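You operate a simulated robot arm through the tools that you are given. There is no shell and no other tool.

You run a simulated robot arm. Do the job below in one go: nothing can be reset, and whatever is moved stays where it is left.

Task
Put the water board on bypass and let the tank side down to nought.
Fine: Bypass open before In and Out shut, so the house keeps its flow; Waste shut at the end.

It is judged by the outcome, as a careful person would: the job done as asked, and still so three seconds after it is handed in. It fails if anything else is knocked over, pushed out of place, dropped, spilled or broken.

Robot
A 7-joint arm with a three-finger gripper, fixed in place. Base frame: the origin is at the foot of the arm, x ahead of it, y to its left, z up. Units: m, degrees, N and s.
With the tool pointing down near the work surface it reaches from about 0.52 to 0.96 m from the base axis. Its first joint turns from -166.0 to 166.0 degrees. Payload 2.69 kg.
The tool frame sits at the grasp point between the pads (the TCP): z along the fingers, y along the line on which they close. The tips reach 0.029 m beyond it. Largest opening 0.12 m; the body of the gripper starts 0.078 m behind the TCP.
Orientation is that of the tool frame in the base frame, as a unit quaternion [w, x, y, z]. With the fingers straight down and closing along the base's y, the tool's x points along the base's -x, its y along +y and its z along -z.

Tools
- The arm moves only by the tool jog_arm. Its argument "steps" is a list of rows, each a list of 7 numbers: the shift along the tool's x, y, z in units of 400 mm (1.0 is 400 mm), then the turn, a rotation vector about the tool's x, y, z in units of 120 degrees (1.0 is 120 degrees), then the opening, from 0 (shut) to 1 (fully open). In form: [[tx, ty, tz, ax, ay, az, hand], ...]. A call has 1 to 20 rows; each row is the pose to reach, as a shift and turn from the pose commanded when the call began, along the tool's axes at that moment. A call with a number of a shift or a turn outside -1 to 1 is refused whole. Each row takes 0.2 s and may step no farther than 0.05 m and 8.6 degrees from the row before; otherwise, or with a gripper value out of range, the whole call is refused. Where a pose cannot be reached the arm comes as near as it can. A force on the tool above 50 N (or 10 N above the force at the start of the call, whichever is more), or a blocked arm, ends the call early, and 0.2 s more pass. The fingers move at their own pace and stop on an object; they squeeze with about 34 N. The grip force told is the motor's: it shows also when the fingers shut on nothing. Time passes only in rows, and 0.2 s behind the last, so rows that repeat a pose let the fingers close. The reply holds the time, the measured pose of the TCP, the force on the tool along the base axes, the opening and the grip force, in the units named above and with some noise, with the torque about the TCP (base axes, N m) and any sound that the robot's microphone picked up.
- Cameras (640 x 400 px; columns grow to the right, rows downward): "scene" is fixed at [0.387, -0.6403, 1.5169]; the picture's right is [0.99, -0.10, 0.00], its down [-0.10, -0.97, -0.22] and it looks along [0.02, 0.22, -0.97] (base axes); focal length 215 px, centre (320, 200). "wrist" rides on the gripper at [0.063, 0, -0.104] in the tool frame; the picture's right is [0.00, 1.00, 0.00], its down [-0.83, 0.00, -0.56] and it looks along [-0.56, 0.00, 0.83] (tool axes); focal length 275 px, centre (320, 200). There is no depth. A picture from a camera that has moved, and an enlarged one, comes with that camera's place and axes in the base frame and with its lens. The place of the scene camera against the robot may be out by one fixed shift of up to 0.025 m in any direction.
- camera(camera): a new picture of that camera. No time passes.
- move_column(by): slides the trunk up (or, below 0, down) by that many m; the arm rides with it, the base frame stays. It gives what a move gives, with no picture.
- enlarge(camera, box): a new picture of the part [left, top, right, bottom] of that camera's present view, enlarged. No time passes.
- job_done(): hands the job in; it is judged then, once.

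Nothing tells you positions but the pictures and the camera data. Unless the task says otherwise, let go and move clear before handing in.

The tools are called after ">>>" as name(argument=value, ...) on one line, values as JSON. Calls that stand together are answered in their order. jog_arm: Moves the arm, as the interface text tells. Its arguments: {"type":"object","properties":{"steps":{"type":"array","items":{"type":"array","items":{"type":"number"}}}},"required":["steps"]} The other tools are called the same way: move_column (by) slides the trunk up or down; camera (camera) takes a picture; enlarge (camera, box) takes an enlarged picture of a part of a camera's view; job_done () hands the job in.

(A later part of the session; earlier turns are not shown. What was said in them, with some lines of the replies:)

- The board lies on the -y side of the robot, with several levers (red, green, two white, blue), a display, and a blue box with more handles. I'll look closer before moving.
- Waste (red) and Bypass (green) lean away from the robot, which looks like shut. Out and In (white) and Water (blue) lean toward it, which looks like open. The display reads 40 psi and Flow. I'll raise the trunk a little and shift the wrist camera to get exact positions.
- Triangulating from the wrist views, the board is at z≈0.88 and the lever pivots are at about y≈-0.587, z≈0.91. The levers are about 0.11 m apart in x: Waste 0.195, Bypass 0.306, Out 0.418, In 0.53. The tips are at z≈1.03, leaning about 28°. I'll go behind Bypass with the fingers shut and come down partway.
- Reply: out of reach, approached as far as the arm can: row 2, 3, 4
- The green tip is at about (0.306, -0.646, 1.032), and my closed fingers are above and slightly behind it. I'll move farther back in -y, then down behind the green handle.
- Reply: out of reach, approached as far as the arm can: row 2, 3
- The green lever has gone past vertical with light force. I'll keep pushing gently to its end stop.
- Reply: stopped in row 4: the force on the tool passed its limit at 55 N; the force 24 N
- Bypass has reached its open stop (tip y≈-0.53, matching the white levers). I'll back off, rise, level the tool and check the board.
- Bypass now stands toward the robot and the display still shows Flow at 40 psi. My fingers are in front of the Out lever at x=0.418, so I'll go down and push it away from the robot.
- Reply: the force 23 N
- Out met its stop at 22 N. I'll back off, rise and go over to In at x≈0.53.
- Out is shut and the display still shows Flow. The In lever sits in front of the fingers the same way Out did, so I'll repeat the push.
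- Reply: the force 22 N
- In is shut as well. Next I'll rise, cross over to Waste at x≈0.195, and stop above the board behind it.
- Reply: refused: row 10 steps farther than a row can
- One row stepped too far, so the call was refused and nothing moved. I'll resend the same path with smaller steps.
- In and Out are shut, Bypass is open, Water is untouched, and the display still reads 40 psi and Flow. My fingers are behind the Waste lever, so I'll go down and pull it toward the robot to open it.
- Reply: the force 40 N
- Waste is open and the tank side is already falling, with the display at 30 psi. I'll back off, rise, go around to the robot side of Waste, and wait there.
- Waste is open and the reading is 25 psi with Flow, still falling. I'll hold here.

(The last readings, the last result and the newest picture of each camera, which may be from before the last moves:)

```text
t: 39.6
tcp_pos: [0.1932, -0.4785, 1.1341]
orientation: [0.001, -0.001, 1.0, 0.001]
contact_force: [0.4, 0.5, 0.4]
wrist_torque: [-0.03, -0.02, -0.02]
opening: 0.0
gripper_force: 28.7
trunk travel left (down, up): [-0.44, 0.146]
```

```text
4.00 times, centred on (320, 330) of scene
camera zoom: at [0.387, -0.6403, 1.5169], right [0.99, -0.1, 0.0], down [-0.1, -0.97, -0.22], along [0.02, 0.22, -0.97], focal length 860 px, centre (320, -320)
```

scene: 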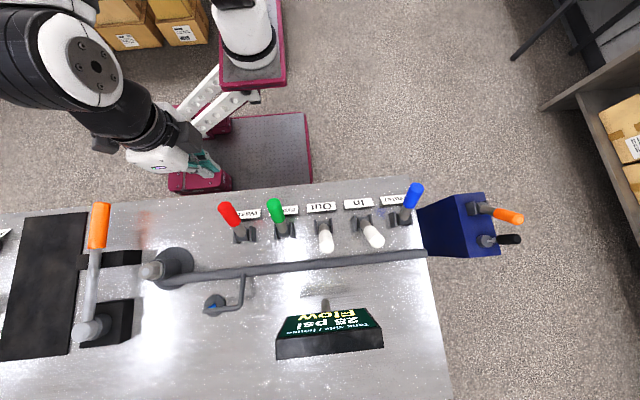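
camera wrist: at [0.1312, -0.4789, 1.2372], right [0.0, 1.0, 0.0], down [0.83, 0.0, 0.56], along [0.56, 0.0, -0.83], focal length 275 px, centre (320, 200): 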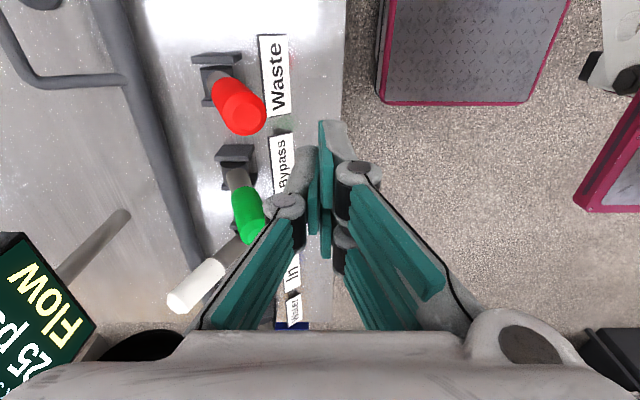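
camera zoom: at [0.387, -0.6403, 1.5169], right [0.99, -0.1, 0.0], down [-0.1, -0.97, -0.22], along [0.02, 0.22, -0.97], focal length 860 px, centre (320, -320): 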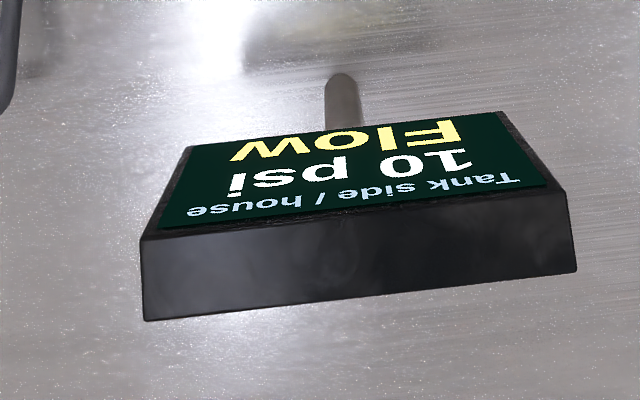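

The display reads 10 psi and the pressure is still falling. I'll keep waiting.

>>> jog_arm(steps=[[0, 0, 0, 0, 0, 0, 0], [0, 0, 0, 0, 0, 0, 0], [0, 0, 0, 0, 0, 0, 0], [0, 0, 0, 0, 0, 0, 0], [0, 0, 0, 0, 0, 0, 0], [0, 0, 0, 0, 0, 0, 0], [0, 0, 0, 0, 0, 0, 0], [0, 0, 0, 0, 0, 0, 0], [0, 0, 0, 0, 0, 0, 0], [0, 0, 0, 0, 0, 0, 0], [0, 0, 0, 0, 0, 0, 0], [0, 0, 0, 0, 0, 0, 0], [0, 0, 0, 0, 0, 0, 0], [0, 0, 0, 0, 0, 0, 0], [0, 0, 0, 0, 0, 0, 0], [0, 0, 0, 0, 0, 0, 0], [0, 0, 0, 0, 0, 0, 0], [0, 0, 0, 0, 0, 0, 0], [0, 0, 0, 0, 0, 0, 0], [0, 0, 0, 0, 0, 0, 0]])

>>> enlarge(camera="scene", box=[240, 280, 400, 380])

>>> jog_arm(steps=[[0, 0, 0, 0, 0, 0, 0], [0, 0, 0, 0, 0, 0, 0], [0, 0, 0, 0, 0, 0, 0], [0, 0, 0, 0, 0, 0, 0], [0, 0, 0, 0, 0, 0, 0], [0, 0, 0, 0, 0, 0, 0], [0, 0, 0, 0, 0, 0, 0], [0, 0, 0, 0, 0, 0, 0], [0, 0, 0, 0, 0, 0, 0], [0, 0, 0, 0, 0, 0, 0], [0, 0, 0, 0, 0, 0, 0], [0, 0, 0, 0, 0, 0, 0], [0, 0, 0, 0, 0, 0, 0], [0, 0, 0, 0, 0, 0, 0], [0, 0, 0, 0, 0, 0, 0], [0, 0, 0, 0, 0, 0, 0], [0, 0, 0, 0, 0, 0, 0], [0, 0, 0, 0, 0, 0, 0], [0, 0, 0, 0, 0, 0, 0], [0, 0, 0, 0, 0, 0, 0]])

>>> enlarge(camera="scene", box=[240, 280, 400, 380])

```text
t: 43.8
tcp_pos: [0.1941, -0.4792, 1.1326]
orientation: [0.0, 0.0, 1.0, 0.001]
contact_force: [-0.4, -0.3, 0.5]
wrist_torque: [-0.02, 0.0, 0.0]
opening: 0.0004
gripper_force: 28.4
trunk travel left (down, up): [-0.44, 0.146]
```

```text
4.00 times, centred on (320, 330) of scene
camera zoom: at [0.387, -0.6403, 1.5169], right [0.99, -0.1, 0.0], down [-0.1, -0.97, -0.22], along [0.02, 0.22, -0.97], focal length 860 px, centre (320, -320)
```

zoom: 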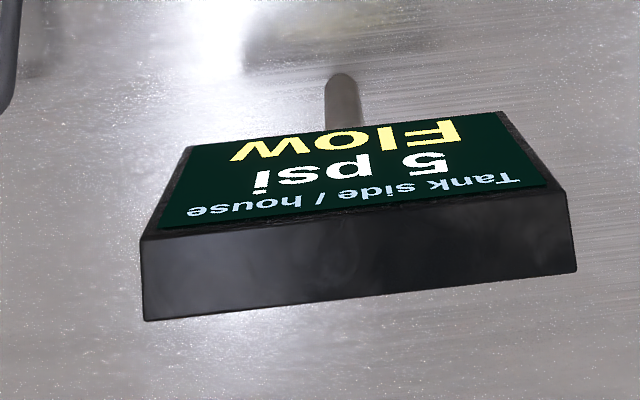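

```text
t: 48.0
tcp_pos: [0.1933, -0.4783, 1.1337]
orientation: [0.001, 0.0, 1.0, 0.0]
contact_force: [0.2, -0.1, 0.4]
wrist_torque: [0.01, -0.02, 0.01]
opening: 0.0001
gripper_force: 28.6
trunk travel left (down, up): [-0.44, 0.146]
```

```text
4.00 times, centred on (320, 330) of scene
camera zoom: at [0.387, -0.6403, 1.5169], right [0.99, -0.1, 0.0], down [-0.1, -0.97, -0.22], along [0.02, 0.22, -0.97], focal length 860 px, centre (320, -320)
```

zoom: 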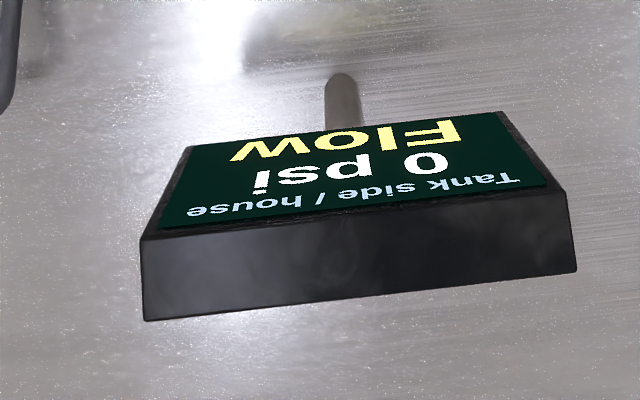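

The display reads 0 psi with Flow. It appears to count in steps of 5, so I'll wait a little longer to be sure before shutting Waste.

>>> jog_arm(steps=[[0, 0, 0, 0, 0, 0, 0], [0, 0, 0, 0, 0, 0, 0], [0, 0, 0, 0, 0, 0, 0], [0, 0, 0, 0, 0, 0, 0], [0, 0, 0, 0, 0, 0, 0], [0, 0, 0, 0, 0, 0, 0], [0, 0, 0, 0, 0, 0, 0], [0, 0, 0, 0, 0, 0, 0], [0, 0, 0, 0, 0, 0, 0], [0, 0, 0, 0, 0, 0, 0], [0, 0, 0, 0, 0, 0, 0], [0, 0, 0, 0, 0, 0, 0], [0, 0, 0, 0, 0, 0, 0], [0, 0, 0, 0, 0, 0, 0], [0, 0, 0, 0, 0, 0, 0], [0, 0, 0, 0, 0, 0, 0], [0, 0, 0, 0, 0, 0, 0], [0, 0, 0, 0, 0, 0, 0], [0, 0, 0, 0, 0, 0, 0], [0, 0, 0, 0, 0, 0, 0]])

>>> jog_arm(steps=[[0, 0, 0, 0, 0, 0, 0], [0, 0, 0, 0, 0, 0, 0], [0, 0, 0, 0, 0, 0, 0], [0, 0, 0, 0, 0, 0, 0], [0, 0, 0, 0, 0, 0, 0], [0, 0, 0, 0, 0, 0, 0], [0, 0, 0, 0, 0, 0, 0], [0, 0, 0, 0, 0, 0, 0], [0, 0, 0, 0, 0, 0, 0], [0, 0, 0, 0, 0, 0, 0], [0, 0, 0, 0, 0, 0, 0], [0, 0, 0, 0, 0, 0, 0], [0, 0, 0, 0, 0, 0, 0], [0, 0, 0, 0, 0, 0, 0], [0, 0, 0, 0, 0, 0, 0], [0, 0, 0, 0, 0, 0, 0], [0, 0, 0, 0, 0, 0, 0], [0, 0, 0, 0, 0, 0, 0], [0, 0, 0, 0, 0, 0, 0], [0, 0, 0, 0, 0, 0, 0]])

>>> camera(camera="scene")

>>> enlarge(camera="scene", box=[240, 280, 400, 380])

```text
t: 52.2
tcp_pos: [0.1936, -0.4783, 1.1324]
orientation: [0.0, 0.0, 1.0, 0.0]
contact_force: [-0.1, 0.4, -0.3]
wrist_torque: [-0.01, -0.03, 0.0]
opening: 0.0002
gripper_force: 28.6
trunk travel left (down, up): [-0.44, 0.146]
```

```text
t: 56.4
tcp_pos: [0.1948, -0.4788, 1.1343]
orientation: [0.0, 0.0, 1.0, 0.001]
contact_force: [-0.4, 0.4, 0.3]
wrist_torque: [0.03, -0.02, 0.01]
opening: 0.0001
gripper_force: 28.7
trunk travel left (down, up): [-0.44, 0.146]
```

```text
taken
```

scene: 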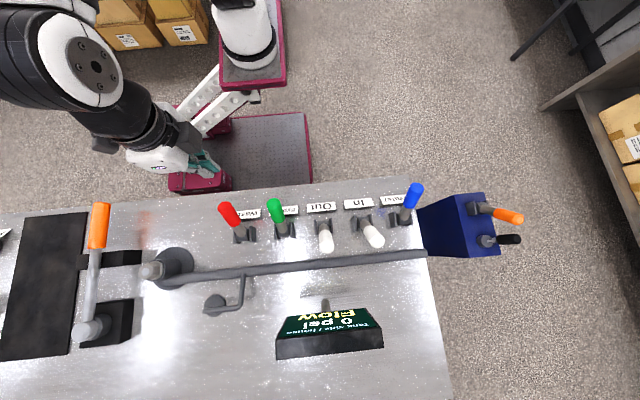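

```text
4.00 times, centred on (320, 330) of scene
camera zoom: at [0.387, -0.6403, 1.5169], right [0.99, -0.1, 0.0], down [-0.1, -0.97, -0.22], along [0.02, 0.22, -0.97], focal length 860 px, centre (320, -320)
```

zoom: 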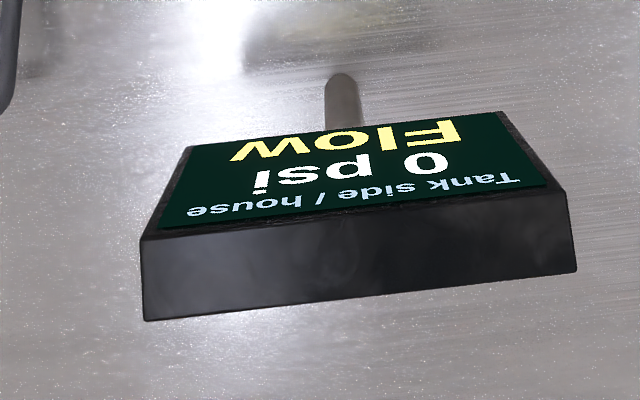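

The reading holds at 0 psi and the water at the waste outlet has stopped. Now I'll push Waste shut, away from the robot.

>>> jog_arm(steps=[[0, 0, 0.1, 0, 0, 0, 0], [0, 0, 0.2, 0, 0, 0, 0], [0, 0, 0.3, 0, 0, 0, 0], [0, -0.04, 0.3, 0, 0, 0, 0], [0, -0.07, 0.3, 0, 0, 0, 0], [0, -0.1, 0.3, 0, 0, 0, 0], [0, -0.13, 0.3, 0, 0, 0, 0], [0, -0.16, 0.3, 0, 0, 0, 0], [0, -0.19, 0.3, 0, 0, 0, 0], [0, -0.22, 0.3, 0, 0, 0, 0], [0, -0.245, 0.3, 0, 0, 0, 0], [0, -0.265, 0.3, 0, 0, 0, 0], [0, -0.277, 0.3, 0, 0, 0, 0], [0, -0.287, 0.3, 0, 0, 0, 0], [0, -0.295, 0.3, 0, 0, 0, 0], [0, -0.303, 0.3, 0, 0, 0, 0]])

>>> camera(camera="wrist")

```text
t: 59.8
tcp_pos: [0.1944, -0.5964, 1.012]
orientation: [0.001, 0.001, 1.0, 0.001]
contact_force: [-0.1, 2.8, -0.2]
wrist_torque: [0.04, -0.01, -0.03]
opening: 0.0
gripper_force: 28.2
trunk travel left (down, up): [-0.44, 0.146]
```

```text
taken
camera wrist: at [0.1317, -0.5972, 1.117], right [0.0, 1.0, 0.0], down [0.83, 0.0, 0.56], along [0.56, 0.0, -0.83], focal length 275 px, centre (320, 200)
```

wrist: 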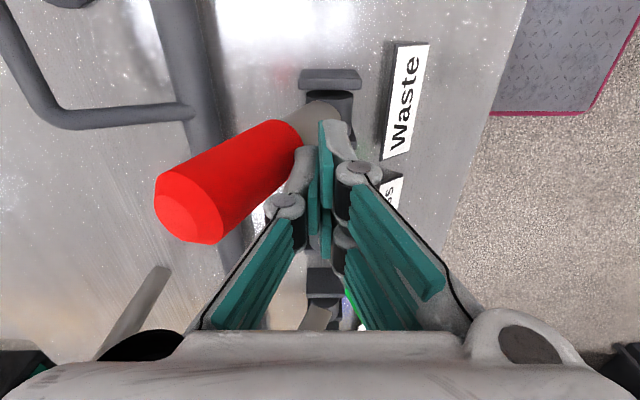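

The force is only 2.8 N, so Waste is nearly at its stop but not seated yet. I'll push a few millimetres more.

>>> jog_arm(steps=[[0, -0.005, 0, 0, 0, 0, 0], [0, -0.01, 0, 0, 0, 0, 0], [0, -0.014, 0, 0, 0, 0, 0], [0, -0.014, 0, 0, 0, 0, 0]])

```text
t: 60.8
tcp_pos: [0.1944, -0.5988, 1.0148]
orientation: [0.0, 0.001, 1.0, 0.005]
contact_force: [-2.0, 40.7, 10.3]
wrist_torque: [0.83, 0.1, -0.14]
opening: 0.0
gripper_force: 28.5
trunk travel left (down, up): [-0.44, 0.146]
```

Waste is firmly against its shut stop at 41 N. I'll back away, rise clear and check everything.

>>> jog_arm(steps=[[0, 0.05, 0, 0, 0, 0, 0], [0, 0.05, -0.1, 0, 0, 0, 0], [0, 0.05, -0.2, 0, 0, 0, 0], [0, 0.05, -0.3, 0, 0, 0, 0], [0, 0.15, -0.35, 0, 0, 0, 0], [0, 0.25, -0.38, 0, 0, 0, 0], [0, 0.33, -0.38, 0, 0, 0, 0], [0, 0.33, -0.38, 0, 0, 0, 0]])

>>> camera(camera="scene")

>>> enlarge(camera="scene", box=[200, 170, 440, 320])

>>> enlarge(camera="scene", box=[240, 280, 400, 380])

>>> camera(camera="wrist")

```text
t: 62.6
tcp_pos: [0.1948, -0.4718, 1.1674]
orientation: [0.0, 0.0, 1.0, 0.001]
contact_force: [0.0, -1.0, 0.1]
wrist_torque: [0.04, -0.04, 0.02]
opening: 0.0001
gripper_force: 27.7
trunk travel left (down, up): [-0.44, 0.146]
```

```text
taken
```

scene: 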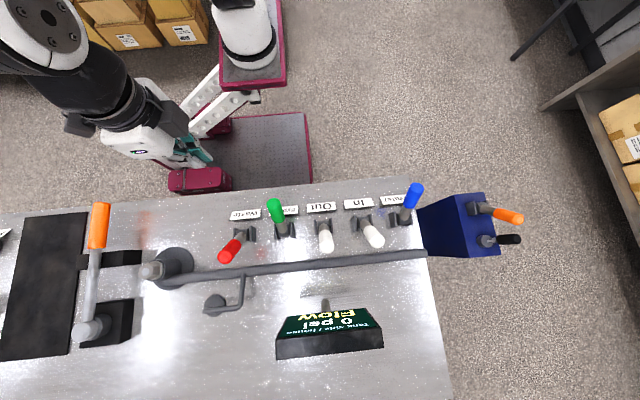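

```text
2.67 times, centred on (320, 245) of scene
camera zoom: at [0.387, -0.6403, 1.5169], right [0.99, -0.1, 0.0], down [-0.1, -0.97, -0.22], along [0.02, 0.22, -0.97], focal length 574 px, centre (320, 80)
```

zoom: 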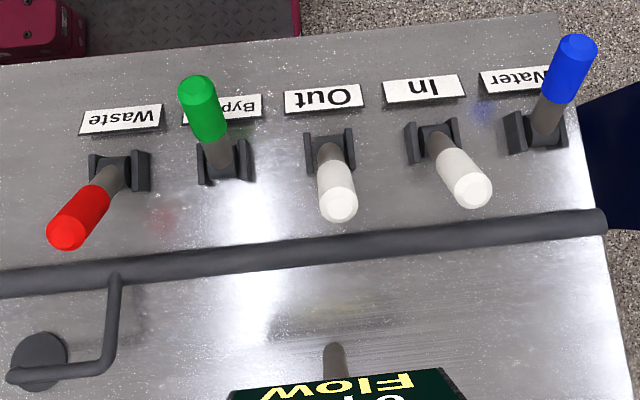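

```text
4.00 times, centred on (320, 330) of scene
camera zoom: at [0.387, -0.6403, 1.5169], right [0.99, -0.1, 0.0], down [-0.1, -0.97, -0.22], along [0.02, 0.22, -0.97], focal length 860 px, centre (320, -320)
```

zoom: 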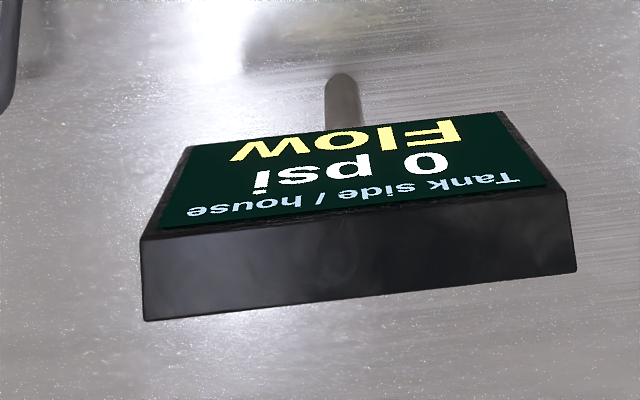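

```text
taken
camera wrist: at [0.1313, -0.4716, 1.2704], right [0.0, 1.0, 0.0], down [0.83, 0.0, 0.56], along [0.56, 0.0, -0.83], focal length 275 px, centre (320, 200)
```

wrist: 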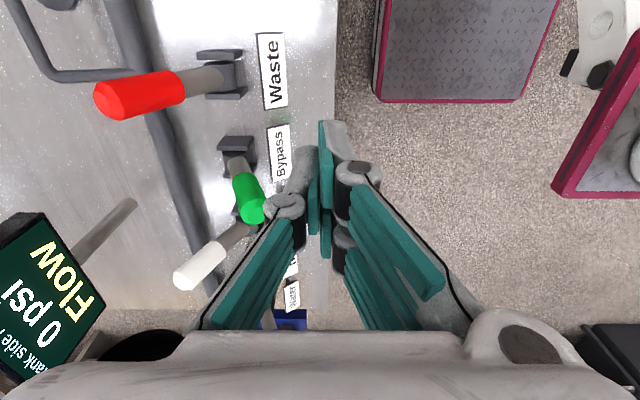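

Waste is shut, Bypass is open, In and Out are shut, Water is unmoved, and the display reads 0 psi with Flow. I'll wait a few seconds to see that it stays so.

>>> jog_arm(steps=[[0, 0, 0, 0, 0, 0, 0], [0, 0, 0, 0, 0, 0, 0], [0, 0, 0, 0, 0, 0, 0], [0, 0, 0, 0, 0, 0, 0], [0, 0, 0, 0, 0, 0, 0], [0, 0, 0, 0, 0, 0, 0], [0, 0, 0, 0, 0, 0, 0], [0, 0, 0, 0, 0, 0, 0], [0, 0, 0, 0, 0, 0, 0], [0, 0, 0, 0, 0, 0, 0], [0, 0, 0, 0, 0, 0, 0], [0, 0, 0, 0, 0, 0, 0], [0, 0, 0, 0, 0, 0, 0], [0, 0, 0, 0, 0, 0, 0], [0, 0, 0, 0, 0, 0, 0], [0, 0, 0, 0, 0, 0, 0], [0, 0, 0, 0, 0, 0, 0], [0, 0, 0, 0, 0, 0, 0], [0, 0, 0, 0, 0, 0, 0], [0, 0, 0, 0, 0, 0, 0]])

>>> enlarge(camera="scene", box=[200, 180, 440, 380])

```text
t: 66.8
tcp_pos: [0.1949, -0.4713, 1.1668]
orientation: [0.0, 0.0, 1.0, 0.001]
contact_force: [0.0, -0.4, 0.0]
wrist_torque: [0.04, 0.01, -0.04]
opening: 0.0002
gripper_force: 28.6
trunk travel left (down, up): [-0.44, 0.146]
```

```text
2.00 times, centred on (320, 280) of scene
camera zoom: at [0.387, -0.6403, 1.5169], right [0.99, -0.1, 0.0], down [-0.1, -0.97, -0.22], along [0.02, 0.22, -0.97], focal length 430 px, centre (320, 40)
```

zoom: 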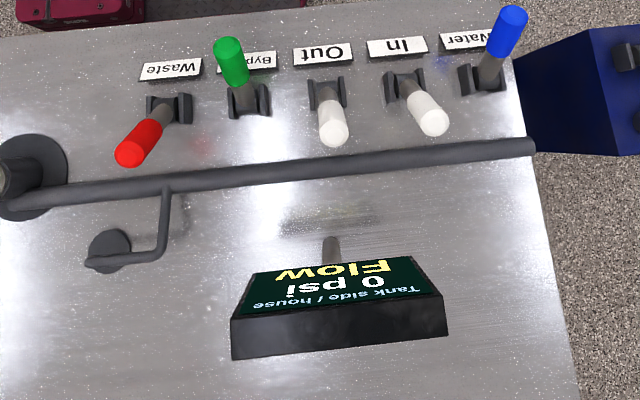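

The board is steady at 0 psi with Flow, all levers are in the right positions, and the arm is clear. I'm handing the job in.

>>> job_done()

```text
The job is handed in.
```

The water board is on bypass and the tank side is down to 0 psi, with the house still showing Flow. I've handed the job in.

- **Bypass:** opened first, and pushed to its stop.
- **In and Out:** both shut after Bypass was open. The display showed Flow at every check.
- **Waste:** opened until the tank side read 0 psi and the outlet stopped running, then shut to its stop. About six seconds later the reading was still 0 psi.
- **Everything else:** the Water lever and the other handles were not touched, and the arm is clear of the board.

The push that opened Bypass went slightly over the 50 N force limit (55 N) at its end stop, which ended that move early. The lever looked undamaged and stayed in place.
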